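You operate a simulated robot arm through the tools that you are given. There is no shell and no other tool. Be economical: measure what you need, move in short steps, check, and stop when the job is done.

Carry out the task below with a simulated robot arm. There is one attempt and no reset: what you move stays moved.

TASK
Clamp the card's block in the blue machine's vise, against the red stop.

It is judged by the outcome, as a careful person would: the job done as asked, and still so three seconds after it is handed in. It fails if anything else is knocked over, pushed out of place, dropped, spilled or broken.

THE ROBOT
A 7-joint arm with a two-finger parallel gripper on a trunk, on a base that drives. Base frame: it is fixed to the floor where the robot stands at the start and does not move with it; the origin is under the middle of the robot, x ahead of it, y to its left, z up. Units: cm, rad, N and s.
With the tool pointing down near the work surface it reaches from about 34 to 76 cm from the robot's upright axis, wherever it stands. Its first joint turns from -2.007 to 2.007 rad. Payload 3.91 kg.
Tool frame: the origin (TCP) lies between the finger pads and is the grasp point; the fingertips stand 3 cm ahead of it; z points along the fingers, y is the line along which they close. Largest opening 11 cm; finger width 2, thickness 1; the body of the gripper, 4.8 by 11.2 cm, starts 5.5 cm behind the TCP.
Orientation is told as [roll, pitch, yaw] about the base's x, y, z axes, in that order, counted from this pose: with the fingers straight down and closing along the base's y, the tool's x points along the base's -x, its y along +y and its z along -z.

THE INTERFACE
- The arm moves only by the tool arm_command. Its argument "increments" is one flat list of numbers, 6 for each row, row after row: the shift along the tool's x, y, z in cm, then the turn, a rotation vector about the tool's x, y, z in degrees. In form: [tx, ty, tz, ax, ay, az, tx, ty, tz, ax, ay, az, ...]. A call has 1 to 8 rows; each row shifts and turns the commanded pose from where the row before left it, along the tool's axes as they then stand. "hand" is the gripper command, from -1 (shut) to 1 (fully open), values between in proportion, set as the call begins (left out, the last holds). A row lasts 0.2 s, in which the tool goes at most 5 cm and 0.15 rad; a call with a longer step from one row to the next is refused whole, and so is a gripper value outside its range. A pose out of reach is approached as far as the arm can. The call stops where the force on the tool passes 70 N (or 10 N more than at its start, if that is more) or the arm is blocked; 0.2 s more then pass. Each finger travels about 10.8 cm/s and halts on what it meets, pressing with about 36 N; the grip force reading is that of the motor and also rises with nothing between the fingers. The clock runs only during rows and for 0.2 s after the last one: add rows that do not move to give the fingers time. The reply holds the time, the measured pose of the TCP, the force on the tool along the base axes, the opening and the grip force, in the units named above and with some noise, with the torque about the TCP (base axes, N m) and any sound that the robot's microphone picked up.
- Cameras (640 x 400 px; columns grow to the right, rows downward): "scene" is now at [-2.9, 7.71, 156.57]; the picture's right is [-0.92, -0.39, 0.00], its down [-0.27, 0.62, -0.74] and it looks along [0.29, -0.68, -0.68] (base axes); focal length 290 px, centre (320, 200). "wrist" rides on the gripper at [7.2, 1.7, -10.3] in the tool frame; the picture's right is [-0.23, 0.97, 0.00], its down [-0.76, -0.18, -0.62] and it looks along [-0.61, -0.14, 0.78] (tool axes); focal length 222 px, centre (320, 200). There is no depth. A picture from a camera that has moved, and an enlarged one, comes with that camera's place and axes in the base frame and with its lens.
- get_image(camera): a new picture of that camera. The clock stands still meanwhile.
- move_column(by): slides the trunk up (or, below 0, down) by that many cm; the arm and the scene camera ride with it, the base frame stays. It gives what a move gives, with no picture.
- roll_base(legs): drives the robot by 1 to 6 legs, each [ahead, turn to the left] in cm and rad, along the robot's own axes; the way and the turn of a leg run together, so that a leg with both is an arc; at most 150 cm and 3.142 rad a leg. The arm and the cameras ride along, it lands a little off, and it stops where it bumps. It gives what a move gives.
- turn_head(pan, tilt): turns the head with the scene camera to pan (to the left, within 2.705 rad either way) and tilt (down, from -0.506 to 1.204), counted from straight ahead of the robot. It gives what a move gives.
- zoom(camera, box): a new picture of the part [left, top, right, bottom] of that camera's present view, enlarged. The clock stands still meanwhile.
- sign_off(): hands the job in; it is judged then, once.

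Work in short steps. Places have to be worked out from the pictures, the camera data and where the tool is seen: move nearer, look again, correct. Check each grasp and each placing, and mend what went wrong. You have 120 turns and 98 pictures in all, those below and enlarged ones among them. Open the gripper and draw the arm clear of the work before you hand the job in, unless the task says otherwise; then end with one line.

The tools are called after "Emit:" by a JSON object that holds its "fn" and its "kwargs". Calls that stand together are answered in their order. arm_command: Moves the arm, as the interface text tells. Its arguments: {"type":"object","properties":{"increments":{"type":"array"},"hand":{"type":"number"}},"required":["increments"]} The other tools are called the same way: move_column (by) slides the trunk up or down; roll_base (legs) drives the base; turn_head (pan, tilt) turns the head that bears the scene camera; get_image (camera) takes a picture; zoom (camera, box) takes an enlarged picture of a part of a camera's view; sign_off () hands the job in.

At the start:

```text
t: 0.0
tcp_pos: [-6.96, -39.35, 129.05]
tcp_rot: [0.0, 0.001, -0.001]
force: [0.3, -1.0, 0.3]
torque: [-0.01, -0.02, 0.01]
opening: 11.01
gripper_force: 0.0
trunk travel left (down, up): [-67.5, 31.5]
robot x, y, heading: [-0.1, -0.16, -0.0]
head pan, tilt: [-1.168, 0.744]
```

scene: 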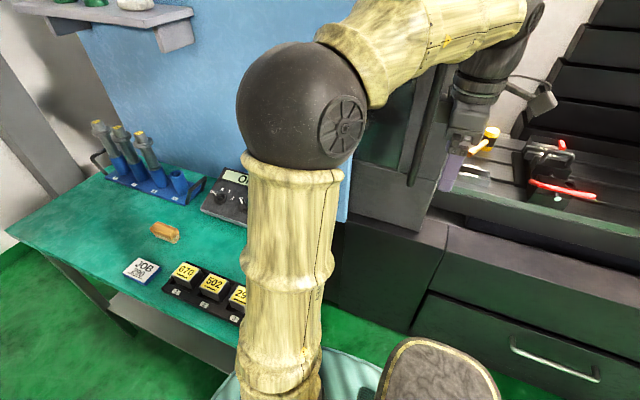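
wrist: 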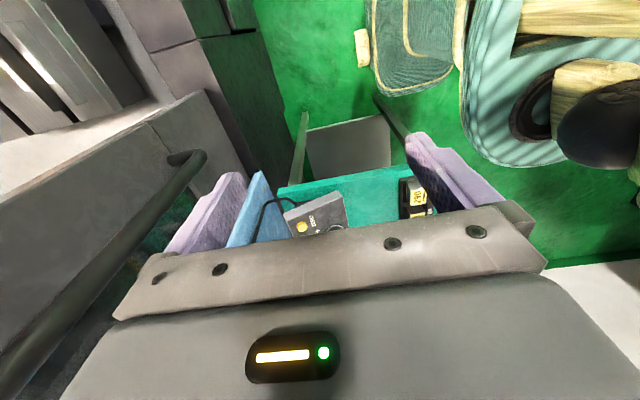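

The first view shows a bench with the job card and numbered blocks, and a machine with a vise on the right. I zoom in on the card, the blocks and the machine.

Emit:
{"fn": "zoom", "kwargs": {"camera": "scene", "box": [80, 200, 260, 330]}}

Emit:
{"fn": "zoom", "kwargs": {"camera": "scene", "box": [400, 80, 640, 230]}}

Emit:
{"fn": "turn_head", "kwargs": {"pan": -1.9, "tilt": 0.6}}

Emit:
{"fn": "get_image", "kwargs": {"camera": "scene"}}

```text
3.08 times, centred on (170, 265) of scene
camera zoom: at [-2.9, 7.71, 156.57], right [-0.92, -0.39, 0.0], down [-0.27, 0.62, -0.74], along [0.29, -0.68, -0.68], focal length 893 px, centre (782, 0)
```

zoom: 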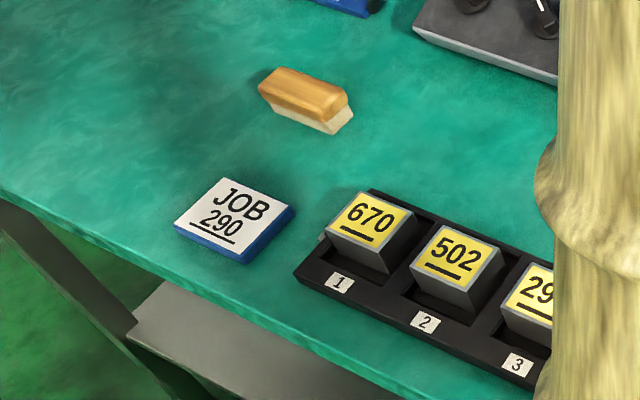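

```text
2.67 times, centred on (520, 155) of scene
camera zoom: at [-2.9, 7.71, 156.57], right [-0.92, -0.39, 0.0], down [-0.27, 0.62, -0.74], along [0.29, -0.68, -0.68], focal length 774 px, centre (-213, 320)
```

zoom: 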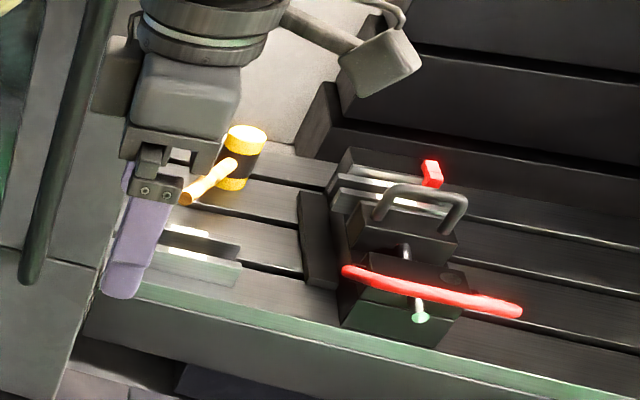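

```text
t: 1.1
tcp_pos: [-7.1, -39.21, 128.96]
tcp_rot: [-0.001, -0.001, -0.001]
force: [-0.8, -0.5, -0.3]
torque: [-0.02, 0.0, 0.02]
opening: 11.02
gripper_force: 0.0
trunk travel left (down, up): [-67.5, 31.5]
robot x, y, heading: [0.0, 0.0, 0.003]
head pan, tilt: [-1.901, 0.6]
```

```text
93 pictures are left
camera scene: at [-9.02, 7.0, 157.79], right [-0.95, 0.32, 0.0], down [0.18, 0.53, -0.82], along [-0.27, -0.78, -0.57], focal length 290 px, centre (320, 200)
```

scene: 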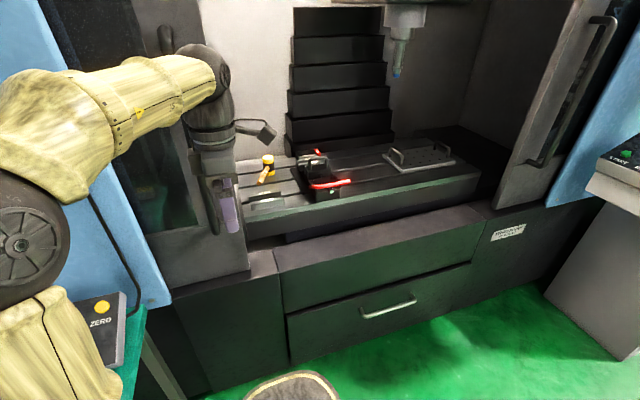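

The card says 290 and block 290 appears to be in slot 3. This machine has blue side panels, but I check whether there are other machines.

Emit:
{"fn": "turn_head", "kwargs": {"pan": -2.7, "tilt": 0.4}}

Emit:
{"fn": "get_image", "kwargs": {"camera": "scene"}}

Emit:
{"fn": "turn_head", "kwargs": {"pan": 0.0, "tilt": 0.5}}

Emit:
{"fn": "get_image", "kwargs": {"camera": "scene"}}

Emit:
{"fn": "turn_head", "kwargs": {"pan": 1.5, "tilt": 0.4}}

Emit:
{"fn": "get_image", "kwargs": {"camera": "scene"}}

```text
t: 2.2
tcp_pos: [-7.13, -39.29, 128.97]
tcp_rot: [0.0, 0.001, 0.0]
force: [0.2, 0.2, -0.3]
torque: [-0.01, 0.01, -0.01]
opening: 10.97
gripper_force: 0.1
trunk travel left (down, up): [-67.5, 31.5]
robot x, y, heading: [-0.4, 0.08, 0.002]
head pan, tilt: [-2.7, 0.4]
```

```text
92 pictures are left
camera scene: at [-14.53, 11.4, 159.62], right [-0.43, 0.9, 0.0], down [0.35, 0.17, -0.92], along [-0.83, -0.39, -0.39], focal length 290 px, centre (320, 200)
```

scene: 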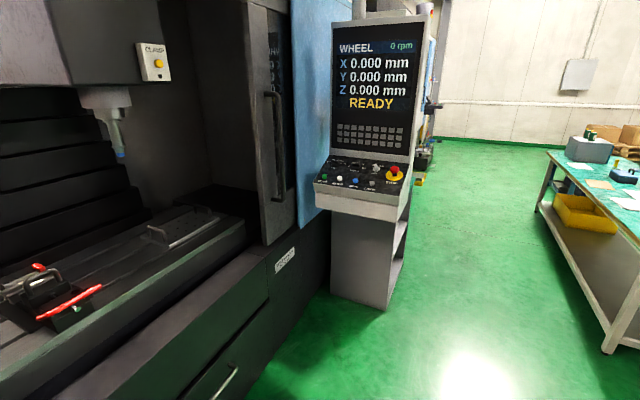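

```text
t: 4.6
tcp_pos: [-7.04, -39.25, 128.96]
tcp_rot: [-0.002, 0.0, 0.001]
force: [-0.9, -0.1, 0.5]
torque: [-0.01, -0.01, 0.0]
opening: 11.04
gripper_force: 0.0
trunk travel left (down, up): [-67.5, 31.5]
robot x, y, heading: [-0.12, 0.24, -0.004]
head pan, tilt: [0.0, 0.499]
```

```text
91 pictures are left
camera scene: at [2.94, 15.36, 158.7], right [0.0, -1.0, 0.0], down [-0.48, 0.0, -0.88], along [0.88, 0.0, -0.48], focal length 290 px, centre (320, 200)
```

scene: 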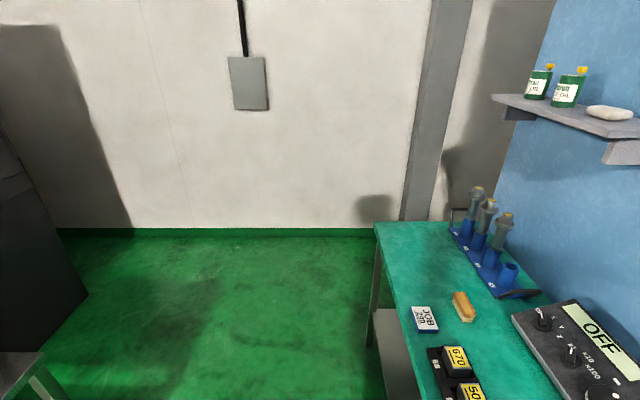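

```text
t: 6.2
tcp_pos: [-7.13, -39.22, 128.89]
tcp_rot: [0.0, 0.0, -0.001]
force: [-1.2, 0.4, -0.7]
torque: [0.01, 0.0, -0.03]
opening: 11.01
gripper_force: 0.1
trunk travel left (down, up): [-67.5, 31.5]
robot x, y, heading: [0.06, 0.06, -0.003]
head pan, tilt: [1.499, 0.4]
```

```text
90 pictures are left
camera scene: at [-5.49, 24.61, 159.62], right [1.0, -0.07, 0.0], down [-0.03, -0.39, -0.92], along [0.07, 0.92, -0.39], focal length 290 px, centre (320, 200)
```

scene: 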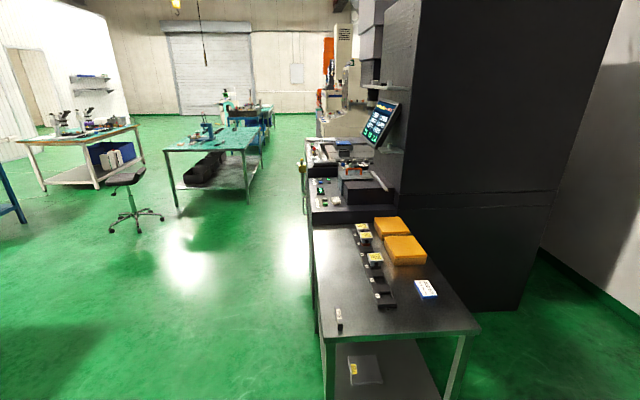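

There is a second station (dark machine) with its own card and blocks. I zoom on it to understand which card belongs to which machine.

Emit:
{"fn": "zoom", "kwargs": {"camera": "scene", "box": [300, 200, 480, 390]}}

Emit:
{"fn": "zoom", "kwargs": {"camera": "scene", "box": [290, 40, 440, 220]}}

```text
2.11 times, centred on (390, 295) of scene
camera zoom: at [-5.49, 24.61, 159.62], right [1.0, -0.07, 0.0], down [-0.03, -0.39, -0.92], along [0.07, 0.92, -0.39], focal length 611 px, centre (173, 0)
```

zoom: 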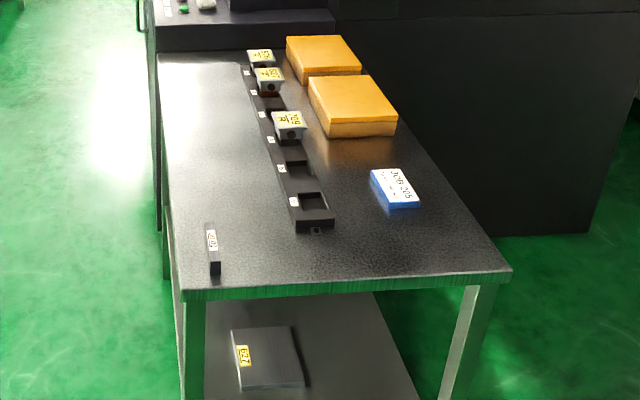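

```text
2.22 times, centred on (365, 130) of scene
camera zoom: at [-5.49, 24.61, 159.62], right [1.0, -0.07, 0.0], down [-0.03, -0.39, -0.92], along [0.07, 0.92, -0.39], focal length 645 px, centre (220, 356)
```

zoom: 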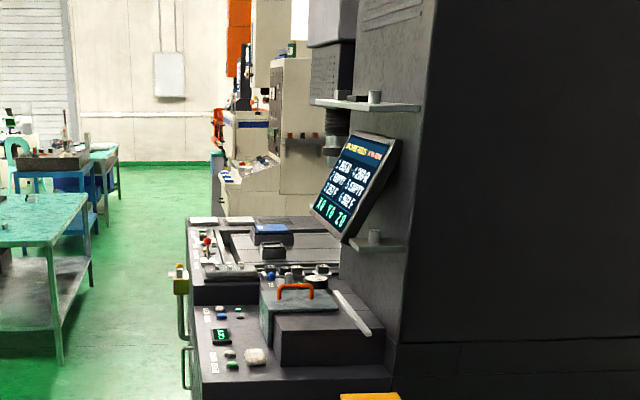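

The bench beside the blue machine has card 290. I look down at the bench from another head angle to see the blocks past the arm.

Emit:
{"fn": "turn_head", "kwargs": {"pan": -0.6, "tilt": 1.1}}

Emit:
{"fn": "get_image", "kwargs": {"camera": "scene"}}

```text
t: 8.2
tcp_pos: [-7.08, -39.2, 128.98]
tcp_rot: [0.001, 0.0, 0.0]
force: [0.2, 0.5, -0.8]
torque: [-0.01, -0.01, 0.0]
opening: 11.0
gripper_force: 0.1
trunk travel left (down, up): [-67.5, 31.5]
robot x, y, heading: [-0.18, 0.27, -0.004]
head pan, tilt: [-0.6, 1.1]
```

```text
87 pictures are left
camera scene: at [-0.95, 11.8, 153.93], right [-0.56, -0.83, 0.0], down [-0.74, 0.5, -0.45], along [0.37, -0.26, -0.89], focal length 290 px, centre (320, 200)
```

scene: 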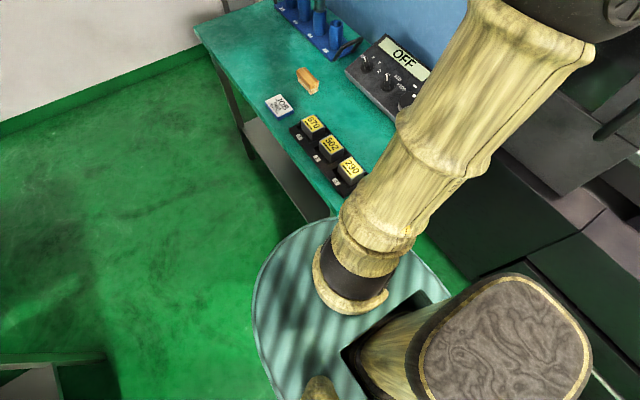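

Emit:
{"fn": "zoom", "kwargs": {"camera": "scene", "box": [250, 60, 410, 200]}}

```text
2.86 times, centred on (330, 130) of scene
camera zoom: at [-0.95, 11.8, 153.93], right [-0.56, -0.83, 0.0], down [-0.74, 0.5, -0.45], along [0.37, -0.26, -0.89], focal length 829 px, centre (291, 400)
```

zoom: 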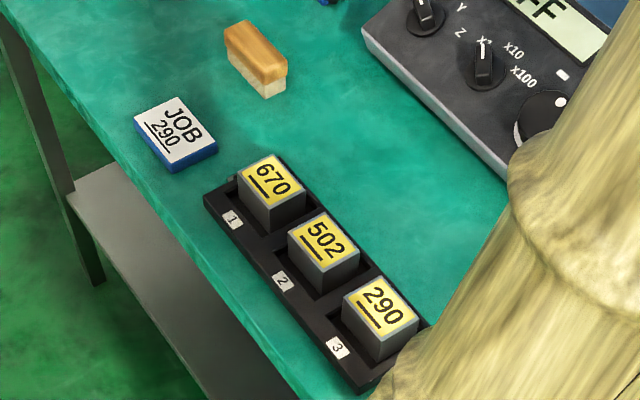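

Block 290 sits in slot 3, about (27, -17, 94). Now I look at the vise and the small "CLAMP" box seen in the machine.

Emit:
{"fn": "turn_head", "kwargs": {"pan": -2.3, "tilt": 0.5}}

Emit:
{"fn": "get_image", "kwargs": {"camera": "scene"}}

Emit:
{"fn": "zoom", "kwargs": {"camera": "scene", "box": [60, 160, 300, 310]}}

Emit:
{"fn": "zoom", "kwargs": {"camera": "scene", "box": [240, 30, 400, 130]}}

```text
t: 9.9
tcp_pos: [-7.2, -39.24, 128.98]
tcp_rot: [0.0, -0.001, 0.0]
force: [0.1, -0.4, 0.1]
torque: [0.03, 0.03, 0.03]
opening: 11.02
gripper_force: 0.1
trunk travel left (down, up): [-67.5, 31.5]
robot x, y, heading: [-0.12, 0.08, -0.001]
head pan, tilt: [-2.3, 0.499]
```

```text
85 pictures are left
camera scene: at [-12.22, 8.58, 158.7], right [-0.75, 0.67, 0.0], down [0.32, 0.36, -0.88], along [-0.58, -0.65, -0.48], focal length 290 px, centre (320, 200)
```

scene: 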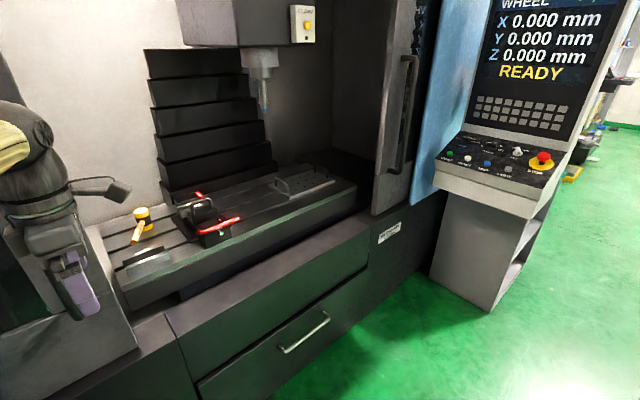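

```text
2.67 times, centred on (180, 235) of scene
camera zoom: at [-12.22, 8.58, 158.7], right [-0.75, 0.67, 0.0], down [0.32, 0.36, -0.88], along [-0.58, -0.65, -0.48], focal length 774 px, centre (693, 107)
```

zoom: 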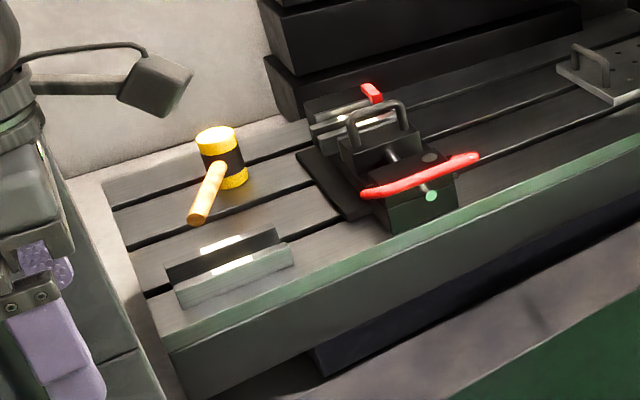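

```text
4.00 times, centred on (320, 80) of scene
camera zoom: at [-12.22, 8.58, 158.7], right [-0.75, 0.67, 0.0], down [0.32, 0.36, -0.88], along [-0.58, -0.65, -0.48], focal length 1160 px, centre (320, 680)
```

zoom: 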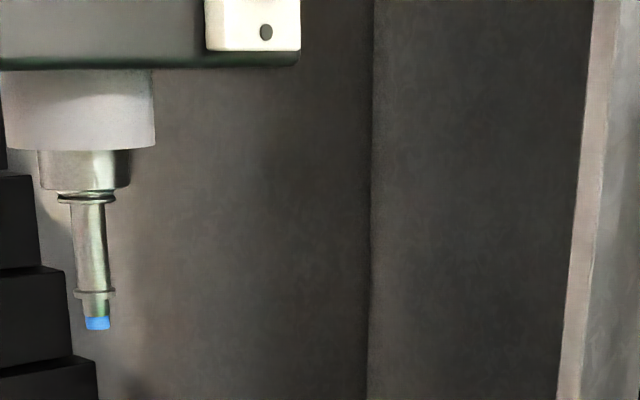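

The CLAMP box is the spindle's; the vise is manual with a red lever. I turn the base to face the machine (swinging the arm away from it) so both bench and vise come within joint range.

Emit:
{"fn": "roll_base", "kwargs": {"legs": [[0, -0.8], [0, -0.77]]}}

Emit:
{"fn": "turn_head", "kwargs": {"pan": 0.0, "tilt": 0.6}}

Emit:
{"fn": "get_image", "kwargs": {"camera": "scene"}}

```text
t: 16.2
tcp_pos: [-39.11, 6.98, 128.97]
tcp_rot: [0.001, 0.001, -1.57]
force: [-0.1, 0.5, -0.2]
torque: [-0.06, -0.03, -0.02]
opening: 11.0
gripper_force: 0.1
trunk travel left (down, up): [-67.5, 31.5]
robot x, y, heading: [-0.24, 0.14, -1.57]
head pan, tilt: [-2.3, 0.499]
```

```text
t: 18.3
tcp_pos: [-39.28, 7.05, 129.04]
tcp_rot: [0.001, -0.001, -1.569]
force: [-0.9, 0.9, -0.2]
torque: [-0.01, -0.01, -0.01]
opening: 11.0
gripper_force: 0.0
trunk travel left (down, up): [-67.5, 31.5]
robot x, y, heading: [-0.08, -0.14, -1.571]
head pan, tilt: [0.0, 0.6]
```

```text
82 pictures are left
camera scene: at [15.13, -2.75, 157.79], right [-1.0, 0.0, 0.0], down [0.0, 0.56, -0.83], along [0.0, -0.83, -0.56], focal length 290 px, centre (320, 200)
```

scene: 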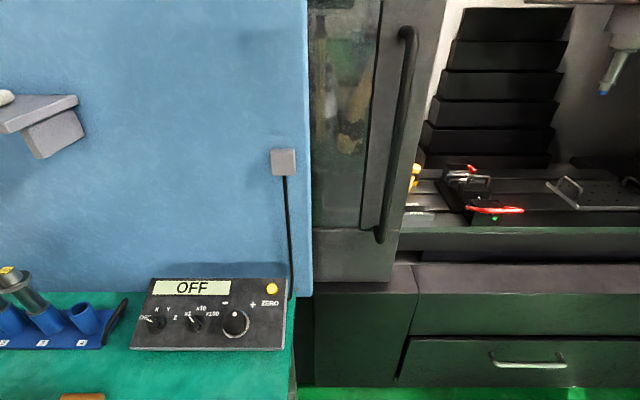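

The vise spans roughly y -79 (knob) to -110 (stop) at x about -45, z about 100. I drive to about (-38, -33) facing the machine, from which both the vise and block 290 should be in reach.

Emit:
{"fn": "roll_base", "kwargs": {"legs": [[0, -0.83], [50, 0], [0, 0.83]]}}

Emit:
{"fn": "turn_head", "kwargs": {"pan": 0.0, "tilt": 0.7}}

Emit:
{"fn": "get_image", "kwargs": {"camera": "scene"}}

```text
t: 27.9
tcp_pos: [-76.44, -27.14, 128.99]
tcp_rot: [0.0, 0.0, -1.566]
force: [0.0, 0.2, -0.8]
torque: [-0.01, 0.02, 0.0]
opening: 11.01
gripper_force: 0.0
trunk travel left (down, up): [-67.5, 31.5]
robot x, y, heading: [-37.26, -34.02, -1.567]
head pan, tilt: [0.0, 0.6]
```

```text
t: 28.5
tcp_pos: [-76.4, -27.23, 128.98]
tcp_rot: [-0.001, 0.0, -1.566]
force: [-0.2, 0.0, 0.8]
torque: [0.01, -0.04, 0.01]
opening: 11.02
gripper_force: 0.0
trunk travel left (down, up): [-67.5, 31.5]
robot x, y, heading: [-37.2, -34.43, -1.564]
head pan, tilt: [0.0, 0.7]
```

```text
81 pictures are left
camera scene: at [-22.08, -36.57, 156.93], right [-1.0, 0.0, 0.0], down [0.0, 0.64, -0.77], along [0.0, -0.77, -0.64], focal length 290 px, centre (320, 200)
```

scene: 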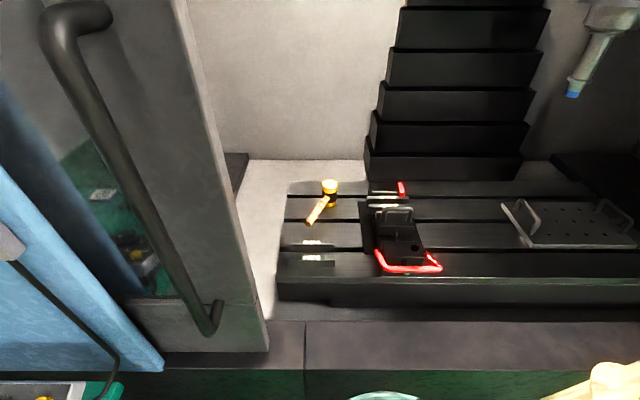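

Excellent viewpoint. I zoom in on the vise.

Emit:
{"fn": "zoom", "kwargs": {"camera": "scene", "box": [345, 165, 465, 285]}}

```text
3.33 times, centred on (405, 225) of scene
camera zoom: at [-22.08, -36.57, 156.93], right [-1.0, 0.0, 0.0], down [0.0, 0.64, -0.77], along [0.0, -0.77, -0.64], focal length 967 px, centre (37, 117)
```

zoom: 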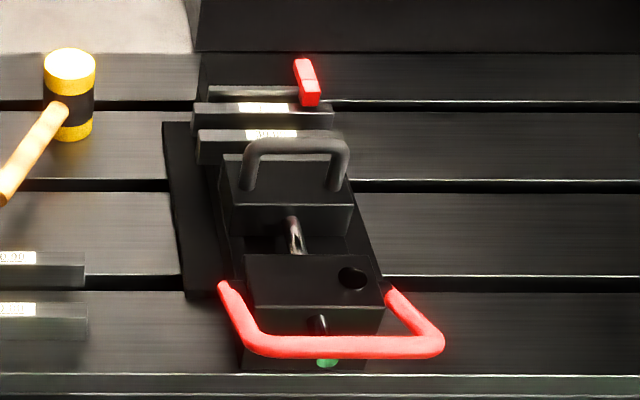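

I see a vise with a fixed rear jaw with red stop on its -x end, a moving jaw with grey U handle, and a red bail at the front. I bring the wrist camera over it, in two legs around the robot's axis.

Emit:
{"fn": "arm_command", "kwargs": {"increments": [-4.6, 0, 0, 0, 0, 0, -4.6, 0, 0, 0, 0, 0, -4.6, 0, 0, 0, 0, 0, -4.6, 0, 0, 0, 0, 0, -4.6, 0, 0, 0, 0, 0, -4.6, 0, 0, 0, 0, 0, -4.6, 0, 0, 0, 0, 0, -3, 0, 0, 0, 0, 0]}}

Emit:
{"fn": "arm_command", "kwargs": {"increments": [-2, 4, 0, 0, 0, 0, -2, 4, 0, 0, 0, 0, -2, 4, 0, 0, 0, 0, -2, 4, 0, 0, 0, 0, -2, 4, 0, 0, 0, 0, -2, 4, 0, 0, 0, 0, -2, 4, 0, 0, 0, 0, -2, 4, 0, 0, 0, 0]}}

Emit:
{"fn": "get_image", "kwargs": {"camera": "wrist"}}

Emit:
{"fn": "get_image", "kwargs": {"camera": "scene"}}

```text
t: 30.3
tcp_pos: [-76.37, -62.58, 129.03]
tcp_rot: [0.0, -0.001, -1.569]
force: [-0.1, -0.7, 0.1]
torque: [0.01, 0.03, -0.01]
opening: 11.0
gripper_force: 0.0
trunk travel left (down, up): [-67.5, 31.5]
robot x, y, heading: [-37.38, -34.16, -1.567]
head pan, tilt: [0.0, 0.7]
```

```text
t: 32.1
tcp_pos: [-44.3, -78.46, 128.9]
tcp_rot: [-0.001, 0.002, -1.566]
force: [-0.5, 0.7, 0.2]
torque: [0.02, 0.02, 0.04]
opening: 10.99
gripper_force: 0.0
trunk travel left (down, up): [-67.5, 31.5]
robot x, y, heading: [-37.51, -34.28, -1.564]
head pan, tilt: [0.0, 0.7]
```

```text
79 pictures are left
camera wrist: at [-42.55, -71.23, 139.31], right [0.97, -0.22, 0.0], down [-0.18, -0.76, 0.62], along [-0.14, -0.61, -0.78], focal length 222 px, centre (320, 200)
```

wrist: 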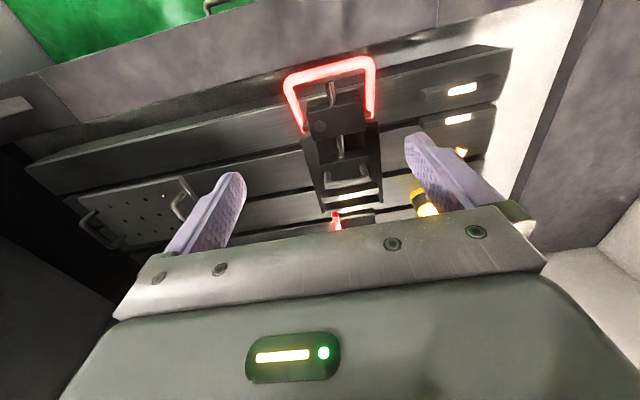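

```text
78 pictures are left
camera scene: at [-22.0, -36.65, 156.92], right [-1.0, 0.0, 0.0], down [0.0, 0.64, -0.76], along [0.0, -0.76, -0.64], focal length 290 px, centre (320, 200)
```

scene: 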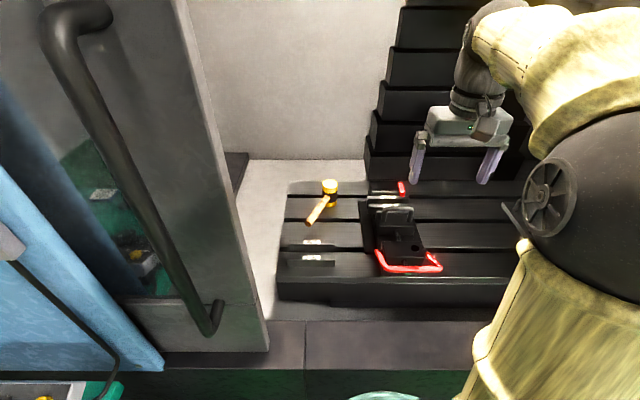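

Emit:
{"fn": "zoom", "kwargs": {"camera": "wrist", "box": [260, 40, 420, 240]}}

```text
2.00 times, centred on (340, 140) of wrist
camera zoom: at [-42.55, -71.23, 139.31], right [0.97, -0.22, 0.0], down [-0.18, -0.76, 0.62], along [-0.14, -0.61, -0.78], focal length 444 px, centre (280, 320)
```

zoom: 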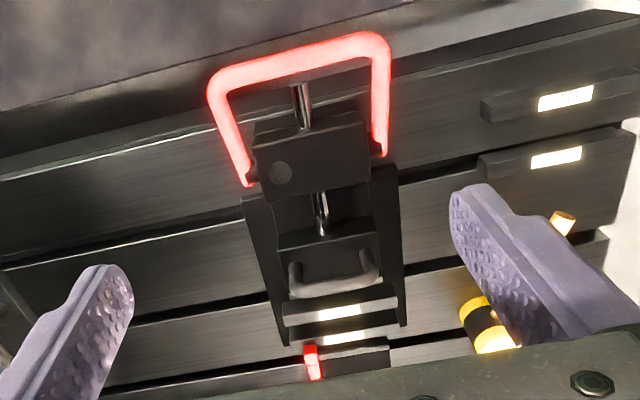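

I move further forward for a steeper view over the jaws.

Emit:
{"fn": "arm_command", "kwargs": {"increments": [-4, 0, 0, 0, 0, 0, -4, 0, 0, 0, 0, 0, -4, 0, 0, 0, 0, 0, -4, 0, 0, 0, 0, 0]}}

Emit:
{"fn": "zoom", "kwargs": {"camera": "wrist", "box": [220, 20, 460, 220]}}

```text
t: 33.1
tcp_pos: [-44.12, -94.48, 128.8]
tcp_rot: [-0.001, 0.005, -1.567]
force: [0.3, -1.4, -0.4]
torque: [0.04, -0.03, -0.06]
opening: 10.99
gripper_force: 0.1
trunk travel left (down, up): [-67.5, 31.5]
robot x, y, heading: [-37.19, -33.98, -1.568]
head pan, tilt: [0.0, 0.7]
```

```text
2.00 times, centred on (340, 120) of wrist
camera zoom: at [-42.45, -87.31, 139.13], right [0.97, -0.22, 0.0], down [-0.18, -0.76, 0.62], along [-0.14, -0.61, -0.78], focal length 444 px, centre (280, 360)
```

zoom: 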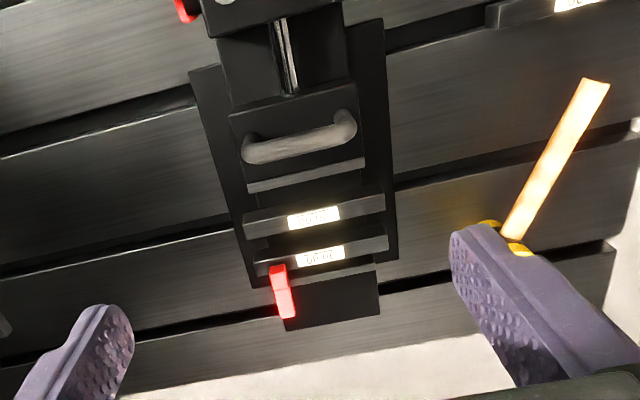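

The jaws look open with two labelled parallels between them as a seat. I back up and lower to inspect the bail and the rear block.

Emit:
{"fn": "arm_command", "kwargs": {"increments": [4.5, 0, 0, 0, 0, 0, 4.5, 0, 0, 0, 0, 0, 4.5, 0, 0, 0, 0, 0, 4.5, 0, 0, 0, 0, 0, 4, 0, 0, 0, 0, 0, 0, 0, 4, 0, 0, 0, 0, 0, 4, 0, 0, 0, 0, 0, 4, 0, 0, 0]}}

Emit:
{"fn": "zoom", "kwargs": {"camera": "wrist", "box": [220, 20, 460, 220]}}

Emit:
{"fn": "zoom", "kwargs": {"camera": "scene", "box": [345, 165, 465, 285]}}

```text
t: 34.9
tcp_pos: [-44.35, -72.36, 116.93]
tcp_rot: [0.002, -0.002, -1.568]
force: [0.8, 0.3, 0.1]
torque: [0.02, -0.01, 0.03]
opening: 11.01
gripper_force: 0.0
trunk travel left (down, up): [-67.5, 31.5]
robot x, y, heading: [-36.65, -34.29, -1.567]
head pan, tilt: [0.0, 0.7]
```

```text
2.00 times, centred on (340, 120) of wrist
camera zoom: at [-42.7, -65.11, 127.3], right [0.97, -0.22, 0.0], down [-0.17, -0.76, 0.62], along [-0.14, -0.61, -0.78], focal length 444 px, centre (280, 360)
```

zoom: 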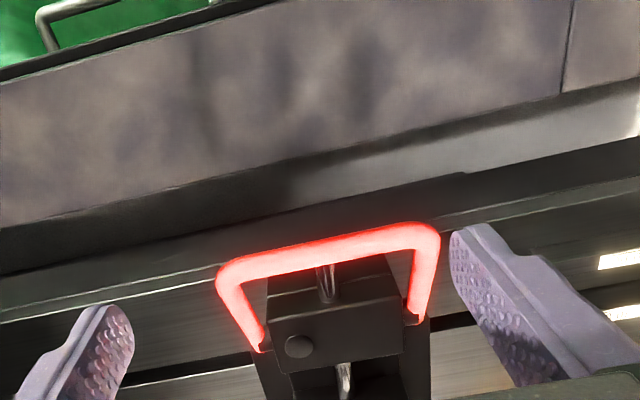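

```text
3.33 times, centred on (405, 225) of scene
camera zoom: at [-22.08, -36.62, 156.93], right [-1.0, 0.0, 0.0], down [0.0, 0.64, -0.76], along [0.0, -0.76, -0.64], focal length 967 px, centre (37, 117)
```

zoom: 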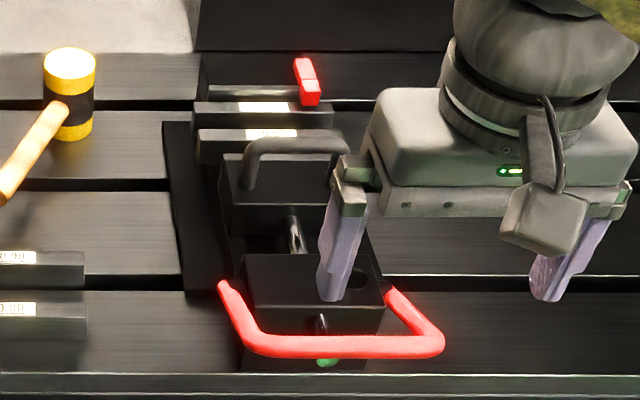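

The bail (bar at about (-42,-76,104), pivots near y -84) presumably locks the sliding jaw. Now fetch the block: I back the base off 27 cm for swing room from the door.

Emit:
{"fn": "roll_base", "kwargs": {"legs": [[-27, 0]]}}

Emit:
{"fn": "arm_command", "kwargs": {"increments": [0.5, 4.5, 0, 0, 0, 0, 0.5, 4.5, 0, 0, 0, 0, 1, 4.5, 0, 0, 0, 0, 1, 4.5, 0, 0, 0, 0, 2, 4, 0, 0, 0, 0, 2.5, 4, 0, 0, 0, 0, 3, 4, 0, 0, 0, 0, 3, 3.5, 0, 0, 0, 0]}}

Emit:
{"fn": "arm_command", "kwargs": {"increments": [3.5, 3, 0, 0, 0, 0, 3.5, 3, 0, 0, 0, 0, 3, 3.5, 0, 0, 0, 0, 3, 3.5, 0, 0, 0, 0, 1, 3, 0, 0, 0, 0]}}

Emit:
{"fn": "get_image", "kwargs": {"camera": "wrist"}}

```text
t: 37.1
tcp_pos: [-44.5, -45.16, 117.05]
tcp_rot: [-0.001, -0.001, -1.571]
force: [-0.2, -1.0, 0.3]
torque: [0.0, 0.01, 0.05]
opening: 10.99
gripper_force: 0.1
trunk travel left (down, up): [-67.5, 31.5]
robot x, y, heading: [-37.02, -7.06, -1.572]
head pan, tilt: [0.0, 0.7]
```

```text
t: 38.9
tcp_pos: [-10.92, -31.7, 117.05]
tcp_rot: [0.0, 0.001, -1.571]
force: [0.1, -0.6, -0.1]
torque: [0.01, 0.03, 0.0]
opening: 10.99
gripper_force: 0.1
trunk travel left (down, up): [-67.5, 31.5]
robot x, y, heading: [-37.29, -7.05, -1.567]
head pan, tilt: [0.0, 0.7]
```

```text
t: 40.1
tcp_pos: [4.95, -17.61, 117.08]
tcp_rot: [-0.001, 0.0, -1.57]
force: [0.1, 0.2, 0.4]
torque: [-0.01, 0.01, -0.03]
opening: 11.01
gripper_force: 0.0
trunk travel left (down, up): [-67.5, 31.5]
robot x, y, heading: [-37.39, -7.06, -1.567]
head pan, tilt: [0.0, 0.7]
```

```text
73 pictures are left
camera wrist: at [6.72, -10.38, 127.31], right [0.97, -0.23, 0.0], down [-0.18, -0.76, 0.62], along [-0.14, -0.61, -0.78], focal length 222 px, centre (320, 200)
```

wrist: 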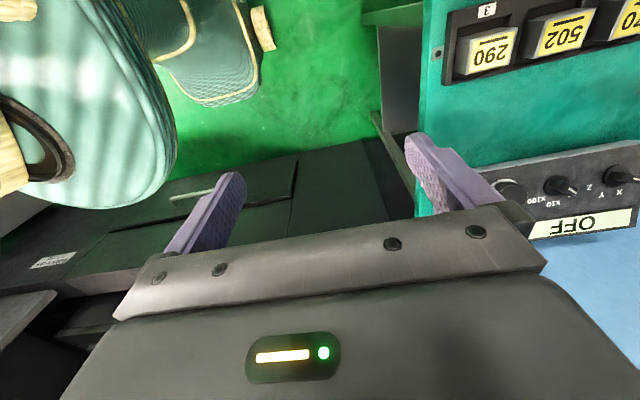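

Block 290 is at about (27.1, -18). I move above it, keeping height.

Emit:
{"fn": "arm_command", "kwargs": {"increments": [0, 4.5, 0, 0, 0, 0, 0, 4.5, 0, 0, 0, 0, 0, 4.5, 0, 0, 0, 0, 0, 4.5, 0, 0, 0, 0, 0, 4, 0, 0, 0, 0]}}

Emit:
{"fn": "get_image", "kwargs": {"camera": "wrist"}}

Emit:
{"fn": "zoom", "kwargs": {"camera": "wrist", "box": [220, 0, 460, 160]}}

```text
t: 41.3
tcp_pos: [27.34, -17.39, 115.82]
tcp_rot: [-0.035, -0.003, -1.564]
force: [2.1, -1.3, 8.3]
torque: [0.09, 0.17, 0.04]
opening: 11.0
gripper_force: 0.0
trunk travel left (down, up): [-67.5, 31.5]
robot x, y, heading: [-37.45, -7.47, -1.571]
head pan, tilt: [0.0, 0.7]
```

```text
72 pictures are left
camera wrist: at [29.31, -10.11, 126.1], right [0.98, -0.22, -0.03], down [-0.15, -0.76, 0.63], along [-0.16, -0.61, -0.77], focal length 222 px, centre (320, 200)
```

wrist: 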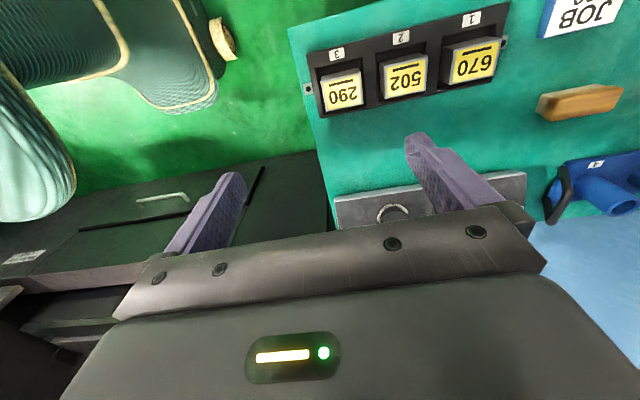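

```text
2.50 times, centred on (340, 80) of wrist
camera zoom: at [29.31, -10.11, 126.1], right [0.98, -0.22, -0.03], down [-0.15, -0.76, 0.63], along [-0.16, -0.61, -0.77], focal length 555 px, centre (270, 500)
```

zoom: 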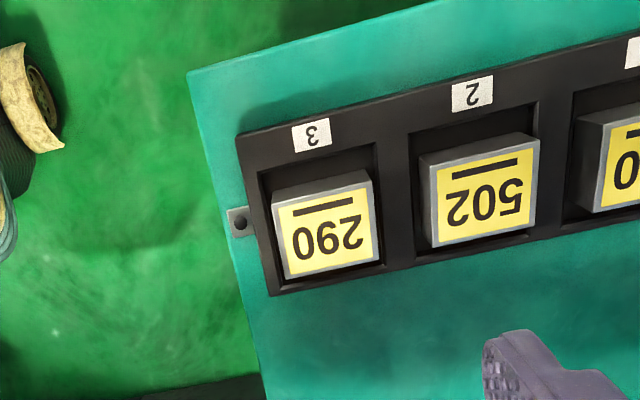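

The block top is about 6 cm wide, centred near (29.6, -19, 90). The arm is near its reach limit at this height, so I descend with a slight correction and pre-set the opening to 8.

Emit:
{"fn": "arm_command", "kwargs": {"increments": [0, 0, 4, 0, 0, 0, 0, 0, 4, 0, 0, 0, -1.4, 2.6, 2, 0, 0, 0, 0, 0, 0, 0, 0, 0], "hand": 0.5}}

Emit:
{"fn": "zoom", "kwargs": {"camera": "wrist", "box": [180, 0, 500, 200]}}

```text
t: 42.3
tcp_pos: [29.61, -19.14, 107.26]
tcp_rot: [0.003, -0.001, -1.571]
force: [0.1, 0.3, 0.6]
torque: [-0.01, -0.03, 0.0]
opening: 8.26
gripper_force: 0.1
trunk travel left (down, up): [-67.5, 31.5]
robot x, y, heading: [-37.14, -7.03, -1.577]
head pan, tilt: [0.0, 0.7]
```

```text
2.00 times, centred on (340, 100) of wrist
camera zoom: at [31.27, -11.97, 117.55], right [0.97, -0.23, 0.0], down [-0.18, -0.76, 0.62], along [-0.14, -0.61, -0.78], focal length 444 px, centre (280, 400)
```

zoom: 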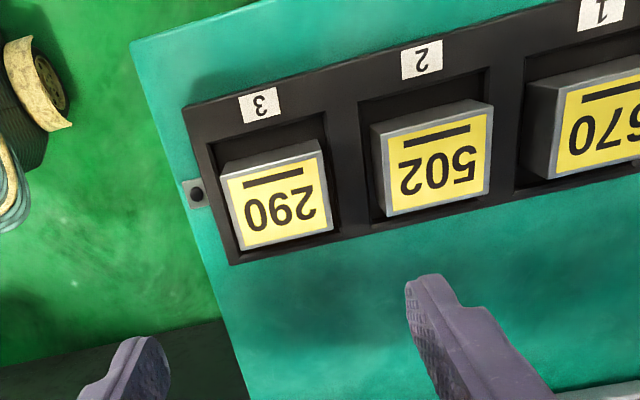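

Position matches (29.5, -19.05). I narrow the opening slightly and descend to TCP z 92.

Emit:
{"fn": "arm_command", "kwargs": {"increments": [0, 0, 4, 0, 0, 0, 0, 0, 4, 0, 0, 0, 0, 0, 4, 0, 0, 0, 0, 0, 3, 0, 0, 0], "hand": 0.37}}

Emit:
{"fn": "get_image", "kwargs": {"camera": "wrist"}}

Emit:
{"fn": "turn_head", "kwargs": {"pan": 1.4, "tilt": 0.8}}

Emit:
{"fn": "get_image", "kwargs": {"camera": "scene"}}

```text
t: 43.3
tcp_pos: [29.59, -19.14, 91.97]
tcp_rot: [-0.001, 0.002, -1.572]
force: [0.2, 0.5, 0.0]
torque: [0.01, -0.01, 0.0]
opening: 7.56
gripper_force: 0.1
trunk travel left (down, up): [-67.5, 31.5]
robot x, y, heading: [-37.39, -7.35, -1.575]
head pan, tilt: [0.0, 0.7]
```

```text
69 pictures are left
camera wrist: at [31.3, -11.87, 102.38], right [0.97, -0.23, 0.0], down [-0.18, -0.76, 0.62], along [-0.14, -0.61, -0.78], focal length 222 px, centre (320, 200)
```

wrist: 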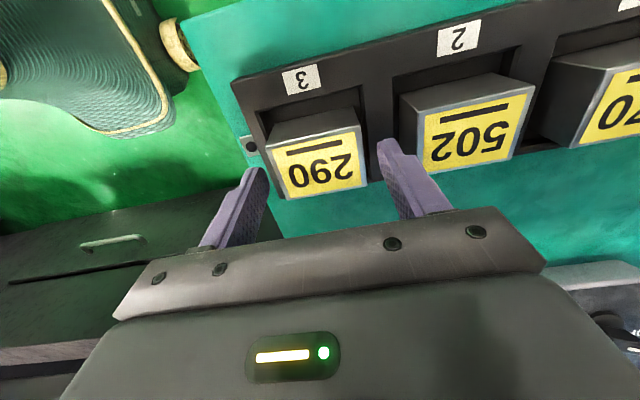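

```text
t: 44.8
tcp_pos: [29.63, -19.11, 92.11]
tcp_rot: [-0.001, 0.0, -1.571]
force: [0.0, 0.2, 0.4]
torque: [0.03, 0.0, 0.01]
opening: 7.54
gripper_force: 0.1
trunk travel left (down, up): [-67.5, 31.5]
robot x, y, heading: [-36.99, -7.0, -1.569]
head pan, tilt: [1.4, 0.799]
```

```text
68 pictures are left
camera scene: at [-14.16, -2.46, 156.1], right [-0.17, -0.99, 0.0], down [-0.71, 0.12, -0.7], along [0.69, -0.12, -0.72], focal length 290 px, centre (320, 200)
```

scene: 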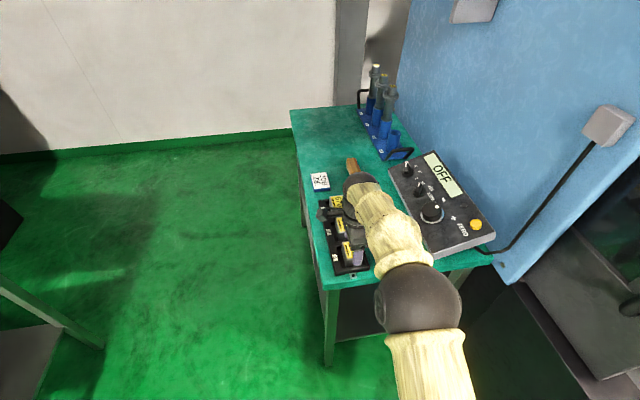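

Emit:
{"fn": "zoom", "kwargs": {"camera": "scene", "box": [300, 180, 400, 280]}}

Emit:
{"fn": "zoom", "kwargs": {"camera": "wrist", "box": [200, 50, 460, 230]}}

```text
4.00 times, centred on (350, 230) of scene
camera zoom: at [-14.16, -2.46, 156.1], right [-0.17, -0.99, 0.0], down [-0.71, 0.12, -0.7], along [0.69, -0.12, -0.72], focal length 1160 px, centre (200, 80)
```

zoom: 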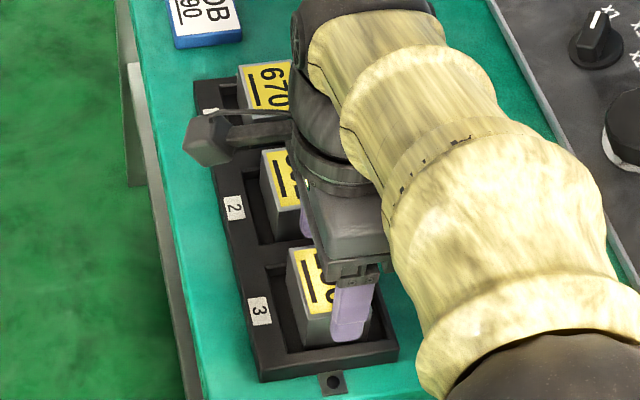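

```text
2.22 times, centred on (330, 140) of wrist
camera zoom: at [31.28, -11.88, 102.44], right [0.97, -0.23, 0.0], down [-0.18, -0.76, 0.62], along [-0.14, -0.61, -0.78], focal length 494 px, centre (298, 333)
```

zoom: 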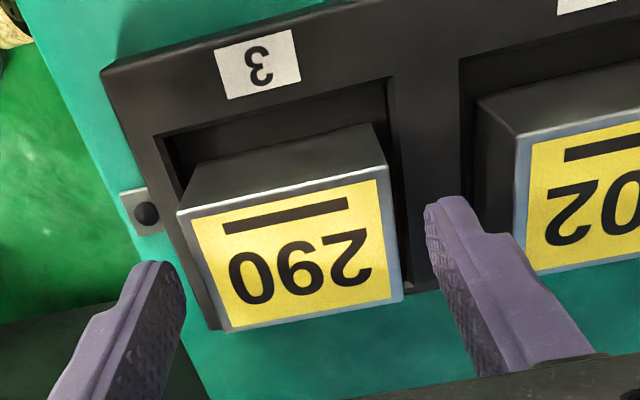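

Block protrudes about 3 cm above the rack, fingers straddle it. I descend 1.3 cm and then close.

Emit:
{"fn": "arm_command", "kwargs": {"increments": [0, 0, 0.7, 0, 0, 0, 0, 0, 0.6, 0, 0, 0, 0, 0, 0, 0, 0, 0]}}

Emit:
{"fn": "arm_command", "kwargs": {"increments": [0, 0, 0, 0, 0, 0, 0, 0, 0, 0, 0, 0, 0, 0, 0, 0, 0, 0, 0, 0, 0, 0, 0, 0], "hand": -1}}

Emit:
{"fn": "arm_command", "kwargs": {"increments": [0, 0, -1.5, 0, 0, 0, 0, 0, -1.5, 0, 0, 0, 0, 0, 0, 0, 0, 0]}}

Emit:
{"fn": "get_image", "kwargs": {"camera": "wrist"}}

```text
t: 45.6
tcp_pos: [29.63, -19.2, 90.82]
tcp_rot: [0.0, 0.001, -1.57]
force: [0.1, 0.8, 0.4]
torque: [0.0, 0.03, -0.04]
opening: 7.53
gripper_force: 0.0
trunk travel left (down, up): [-67.5, 31.5]
robot x, y, heading: [-37.73, -7.02, -1.57]
head pan, tilt: [1.4, 0.799]
```

```text
t: 46.6
tcp_pos: [29.55, -19.13, 90.72]
tcp_rot: [0.0, 0.001, -1.571]
force: [0.5, -0.7, -0.1]
torque: [0.01, 0.04, -0.04]
opening: 5.95
gripper_force: 35.9
trunk travel left (down, up): [-67.5, 31.5]
robot x, y, heading: [-37.52, -7.14, -1.568]
head pan, tilt: [1.4, 0.799]
```

```text
t: 47.4
tcp_pos: [29.54, -19.11, 93.56]
tcp_rot: [0.0, 0.0, -1.571]
force: [-0.4, -1.2, -2.2]
torque: [0.01, 0.01, -0.03]
opening: 5.97
gripper_force: 36.2
trunk travel left (down, up): [-67.5, 31.5]
robot x, y, heading: [-37.59, -7.04, -1.576]
head pan, tilt: [1.4, 0.799]
```

```text
65 pictures are left
camera wrist: at [31.26, -11.92, 104.02], right [0.97, -0.23, 0.0], down [-0.18, -0.76, 0.62], along [-0.14, -0.61, -0.78], focal length 222 px, centre (320, 200)
```

wrist: 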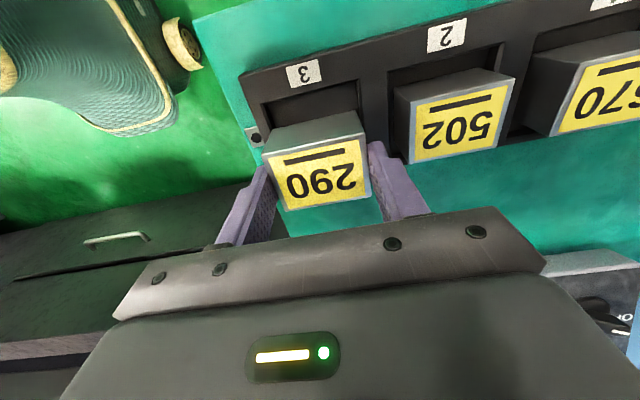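

Grasped: block is 6 cm wide and lifts cleanly. I lift, retract and swing back toward the front.

Emit:
{"fn": "arm_command", "kwargs": {"increments": [0, 0, -4, 0, 0, 0, 0, 0, -4, 0, 0, 0, 0, 0, -4, 0, 0, 0, 0, -4, -2, 0, 0, 0, 0, -4.5, -3, 0, 0, 0, 0, -4.5, -3, 0, 0, 0, 0, -4.5, -3, 0, 0, 0, 0, -4.5, 0, 0, 0, 0]}}

Emit:
{"fn": "arm_command", "kwargs": {"increments": [-1, -4, 0, 0, 0, 0, -3, -3.5, 0, 0, 0, 0, -3, -3.5, 0, 0, 0, 0, -3.5, -3, 0, 0, 0, 0, -3.5, -3, 0, 0, 0, 0, -3, -3.5, 0, 0, 0, 0, -3, -4, 0, 0, 0, 0, -2.5, -4, 0, 0, 0, 0]}}

Emit:
{"fn": "arm_command", "kwargs": {"increments": [-2, -4, 0, 0, 0, 0, -1, -4, 0, 0, 0, 0, -1, -4.5, 0, 0, 0, 0, -0.5, -4.5, 0, 0, 0, 0, 0, -4.5, 0, 0, 0, 0]}}

```text
refused: row 5 steps farther than a row can; nothing moved
```

```text
t: 49.2
tcp_pos: [0.83, -41.76, 93.59]
tcp_rot: [-0.002, 0.002, -1.571]
force: [-1.2, -0.1, -3.3]
torque: [-0.03, -0.01, 0.0]
opening: 5.96
gripper_force: 35.7
trunk travel left (down, up): [-67.5, 31.5]
robot x, y, heading: [-36.95, -7.25, -1.572]
head pan, tilt: [1.4, 0.799]
```

```text
t: 50.4
tcp_pos: [-20.54, -46.34, 93.45]
tcp_rot: [0.003, 0.0, -1.57]
force: [-0.7, 0.3, -2.8]
torque: [0.0, -0.03, 0.02]
opening: 5.96
gripper_force: 35.9
trunk travel left (down, up): [-67.5, 31.5]
robot x, y, heading: [-37.32, -7.4, -1.57]
head pan, tilt: [1.4, 0.799]
```

The first call was refused and the others ran from low height; no force trip occurred, but I must check the rack and bench for disturbance.

Emit:
{"fn": "get_image", "kwargs": {"camera": "scene"}}

Emit:
{"fn": "zoom", "kwargs": {"camera": "scene", "box": [280, 120, 480, 290]}}

Emit:
{"fn": "get_image", "kwargs": {"camera": "wrist"}}

```text
64 pictures are left
camera scene: at [-14.25, -2.48, 156.12], right [-0.17, -0.99, 0.0], down [-0.71, 0.12, -0.7], along [0.69, -0.12, -0.72], focal length 290 px, centre (320, 200)
```

scene: 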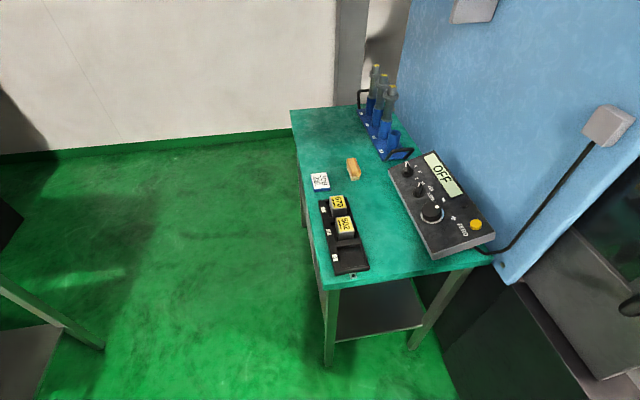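

```text
2.35 times, centred on (380, 205) of scene
camera zoom: at [-14.25, -2.48, 156.12], right [-0.17, -0.99, 0.0], down [-0.71, 0.12, -0.7], along [0.69, -0.12, -0.72], focal length 683 px, centre (179, 188)
```

zoom: 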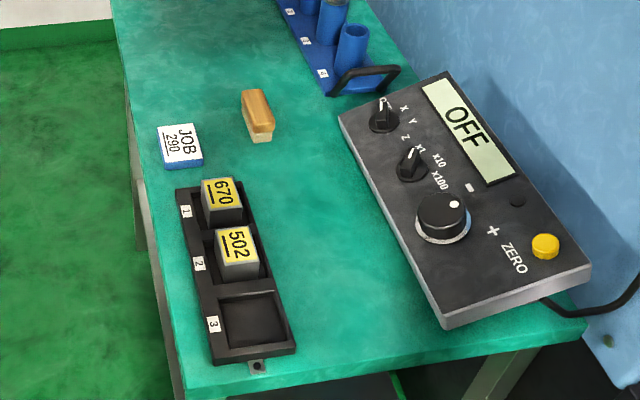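

```text
62 pictures are left
camera wrist: at [-18.84, -39.02, 103.89], right [0.97, -0.23, 0.0], down [-0.18, -0.76, 0.62], along [-0.14, -0.61, -0.78], focal length 222 px, centre (320, 200)
```

wrist: 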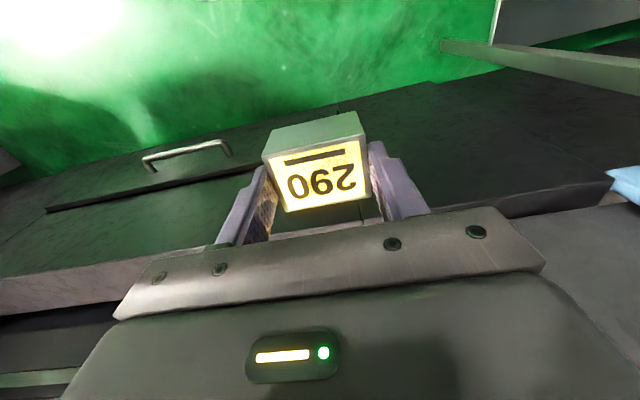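

Bench undisturbed, block still held the same. I raise it and centre it in front, then drive forward.

Emit:
{"fn": "arm_command", "kwargs": {"increments": [0, 0, -4.5, 0, 0, 0, 0, 0, -4.5, 0, 0, 0, 0, 0, -4.5, 0, 0, 0, 0, 0, -4.5, 0, 0, 0, 0, 0, -4.5, 0, 0, 0, 0, -4.5, 0, 0, 0, 0, 0, -4.5, 0, 0, 0, 0]}}

Emit:
{"fn": "arm_command", "kwargs": {"increments": [0, -4.5, 0, 0, 0, 0, 0, -4.5, 0, 0, 0, 0, 0, -3, 0, 0, 0, 0]}}

Emit:
{"fn": "roll_base", "kwargs": {"legs": [[30, 0]]}}

Emit:
{"fn": "turn_head", "kwargs": {"pan": 0, "tilt": 0.75}}

Emit:
{"fn": "get_image", "kwargs": {"camera": "scene"}}

```text
t: 52.0
tcp_pos: [-29.53, -46.1, 116.09]
tcp_rot: [-0.001, 0.0, -1.571]
force: [0.1, 0.4, -3.0]
torque: [-0.03, -0.02, 0.0]
opening: 5.95
gripper_force: 36.1
trunk travel left (down, up): [-67.5, 31.5]
robot x, y, heading: [-37.38, -7.05, -1.568]
head pan, tilt: [1.4, 0.799]
```

```text
t: 52.8
tcp_pos: [-41.57, -46.29, 116.12]
tcp_rot: [0.0, -0.002, -1.572]
force: [0.6, -0.2, -3.6]
torque: [-0.01, -0.01, -0.01]
opening: 5.96
gripper_force: 36.2
trunk travel left (down, up): [-67.5, 31.5]
robot x, y, heading: [-37.55, -7.26, -1.569]
head pan, tilt: [1.4, 0.799]
```

```text
t: 55.1
tcp_pos: [-41.46, -76.2, 116.14]
tcp_rot: [0.0, -0.002, -1.571]
force: [-0.1, 0.2, -3.1]
torque: [0.03, 0.03, -0.03]
opening: 5.95
gripper_force: 35.5
trunk travel left (down, up): [-67.5, 31.5]
robot x, y, heading: [-37.32, -37.1, -1.567]
head pan, tilt: [1.4, 0.799]
```

```text
t: 56.6
tcp_pos: [-41.58, -76.26, 116.18]
tcp_rot: [-0.001, -0.002, -1.571]
force: [0.6, -0.3, -3.3]
torque: [-0.02, 0.02, 0.01]
opening: 5.95
gripper_force: 35.6
trunk travel left (down, up): [-67.5, 31.5]
robot x, y, heading: [-37.31, -37.04, -1.573]
head pan, tilt: [0.0, 0.75]
```

```text
61 pictures are left
camera scene: at [-22.13, -39.35, 156.5], right [-1.0, 0.0, 0.0], down [0.0, 0.68, -0.73], along [0.0, -0.73, -0.68], focal length 290 px, centre (320, 200)
```

scene: 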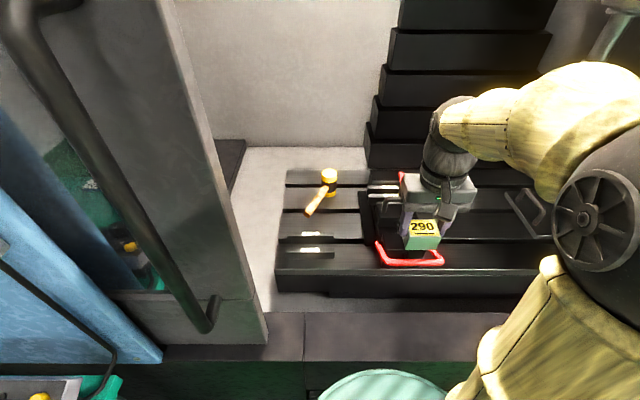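

Base is in position. I zoom on the loose pair on the table (to read their labels) and on the jaws.

Emit:
{"fn": "zoom", "kwargs": {"camera": "scene", "box": [280, 225, 350, 265]}}

Emit:
{"fn": "zoom", "kwargs": {"camera": "scene", "box": [350, 165, 430, 215]}}

Emit:
{"fn": "zoom", "kwargs": {"camera": "wrist", "box": [260, 100, 420, 240]}}

```text
9.14 times, centred on (315, 245) of scene
camera zoom: at [-22.13, -39.35, 156.5], right [-1.0, 0.0, 0.0], down [0.0, 0.68, -0.73], along [0.0, -0.73, -0.68], focal length 2652 px, centre (366, -211)
```

zoom: 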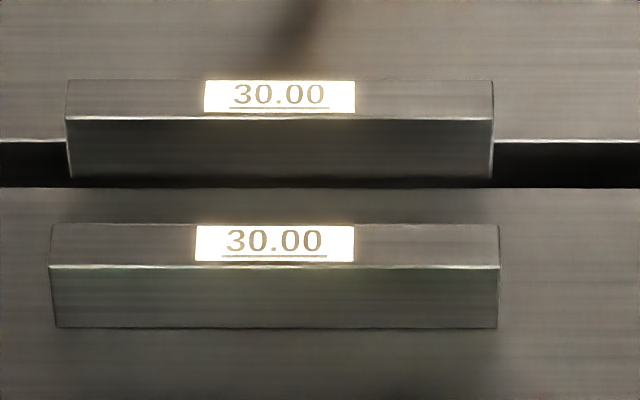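

```text
8.00 times, centred on (390, 190) of scene
camera zoom: at [-22.13, -39.35, 156.5], right [-1.0, 0.0, 0.0], down [0.0, 0.68, -0.73], along [0.0, -0.73, -0.68], focal length 2321 px, centre (-240, 280)
```

zoom: 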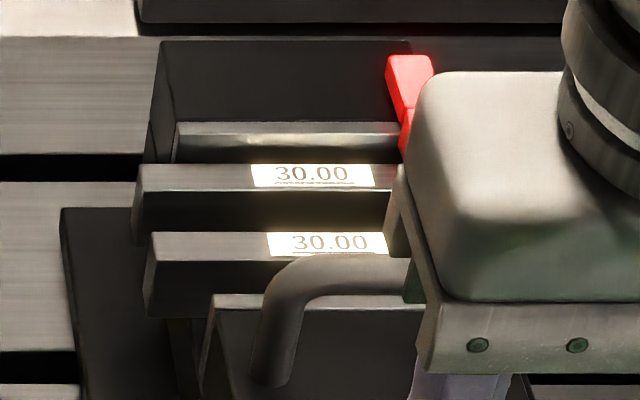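

```text
2.86 times, centred on (340, 170) of wrist
camera zoom: at [-39.79, -68.94, 126.54], right [0.97, -0.23, 0.0], down [-0.18, -0.76, 0.62], along [-0.14, -0.61, -0.78], focal length 635 px, centre (263, 286)
```

zoom: 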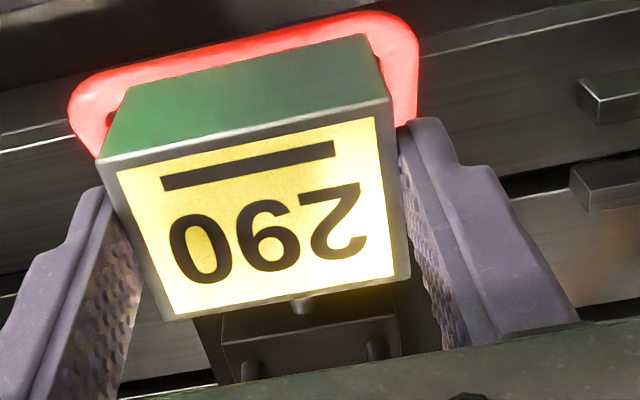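

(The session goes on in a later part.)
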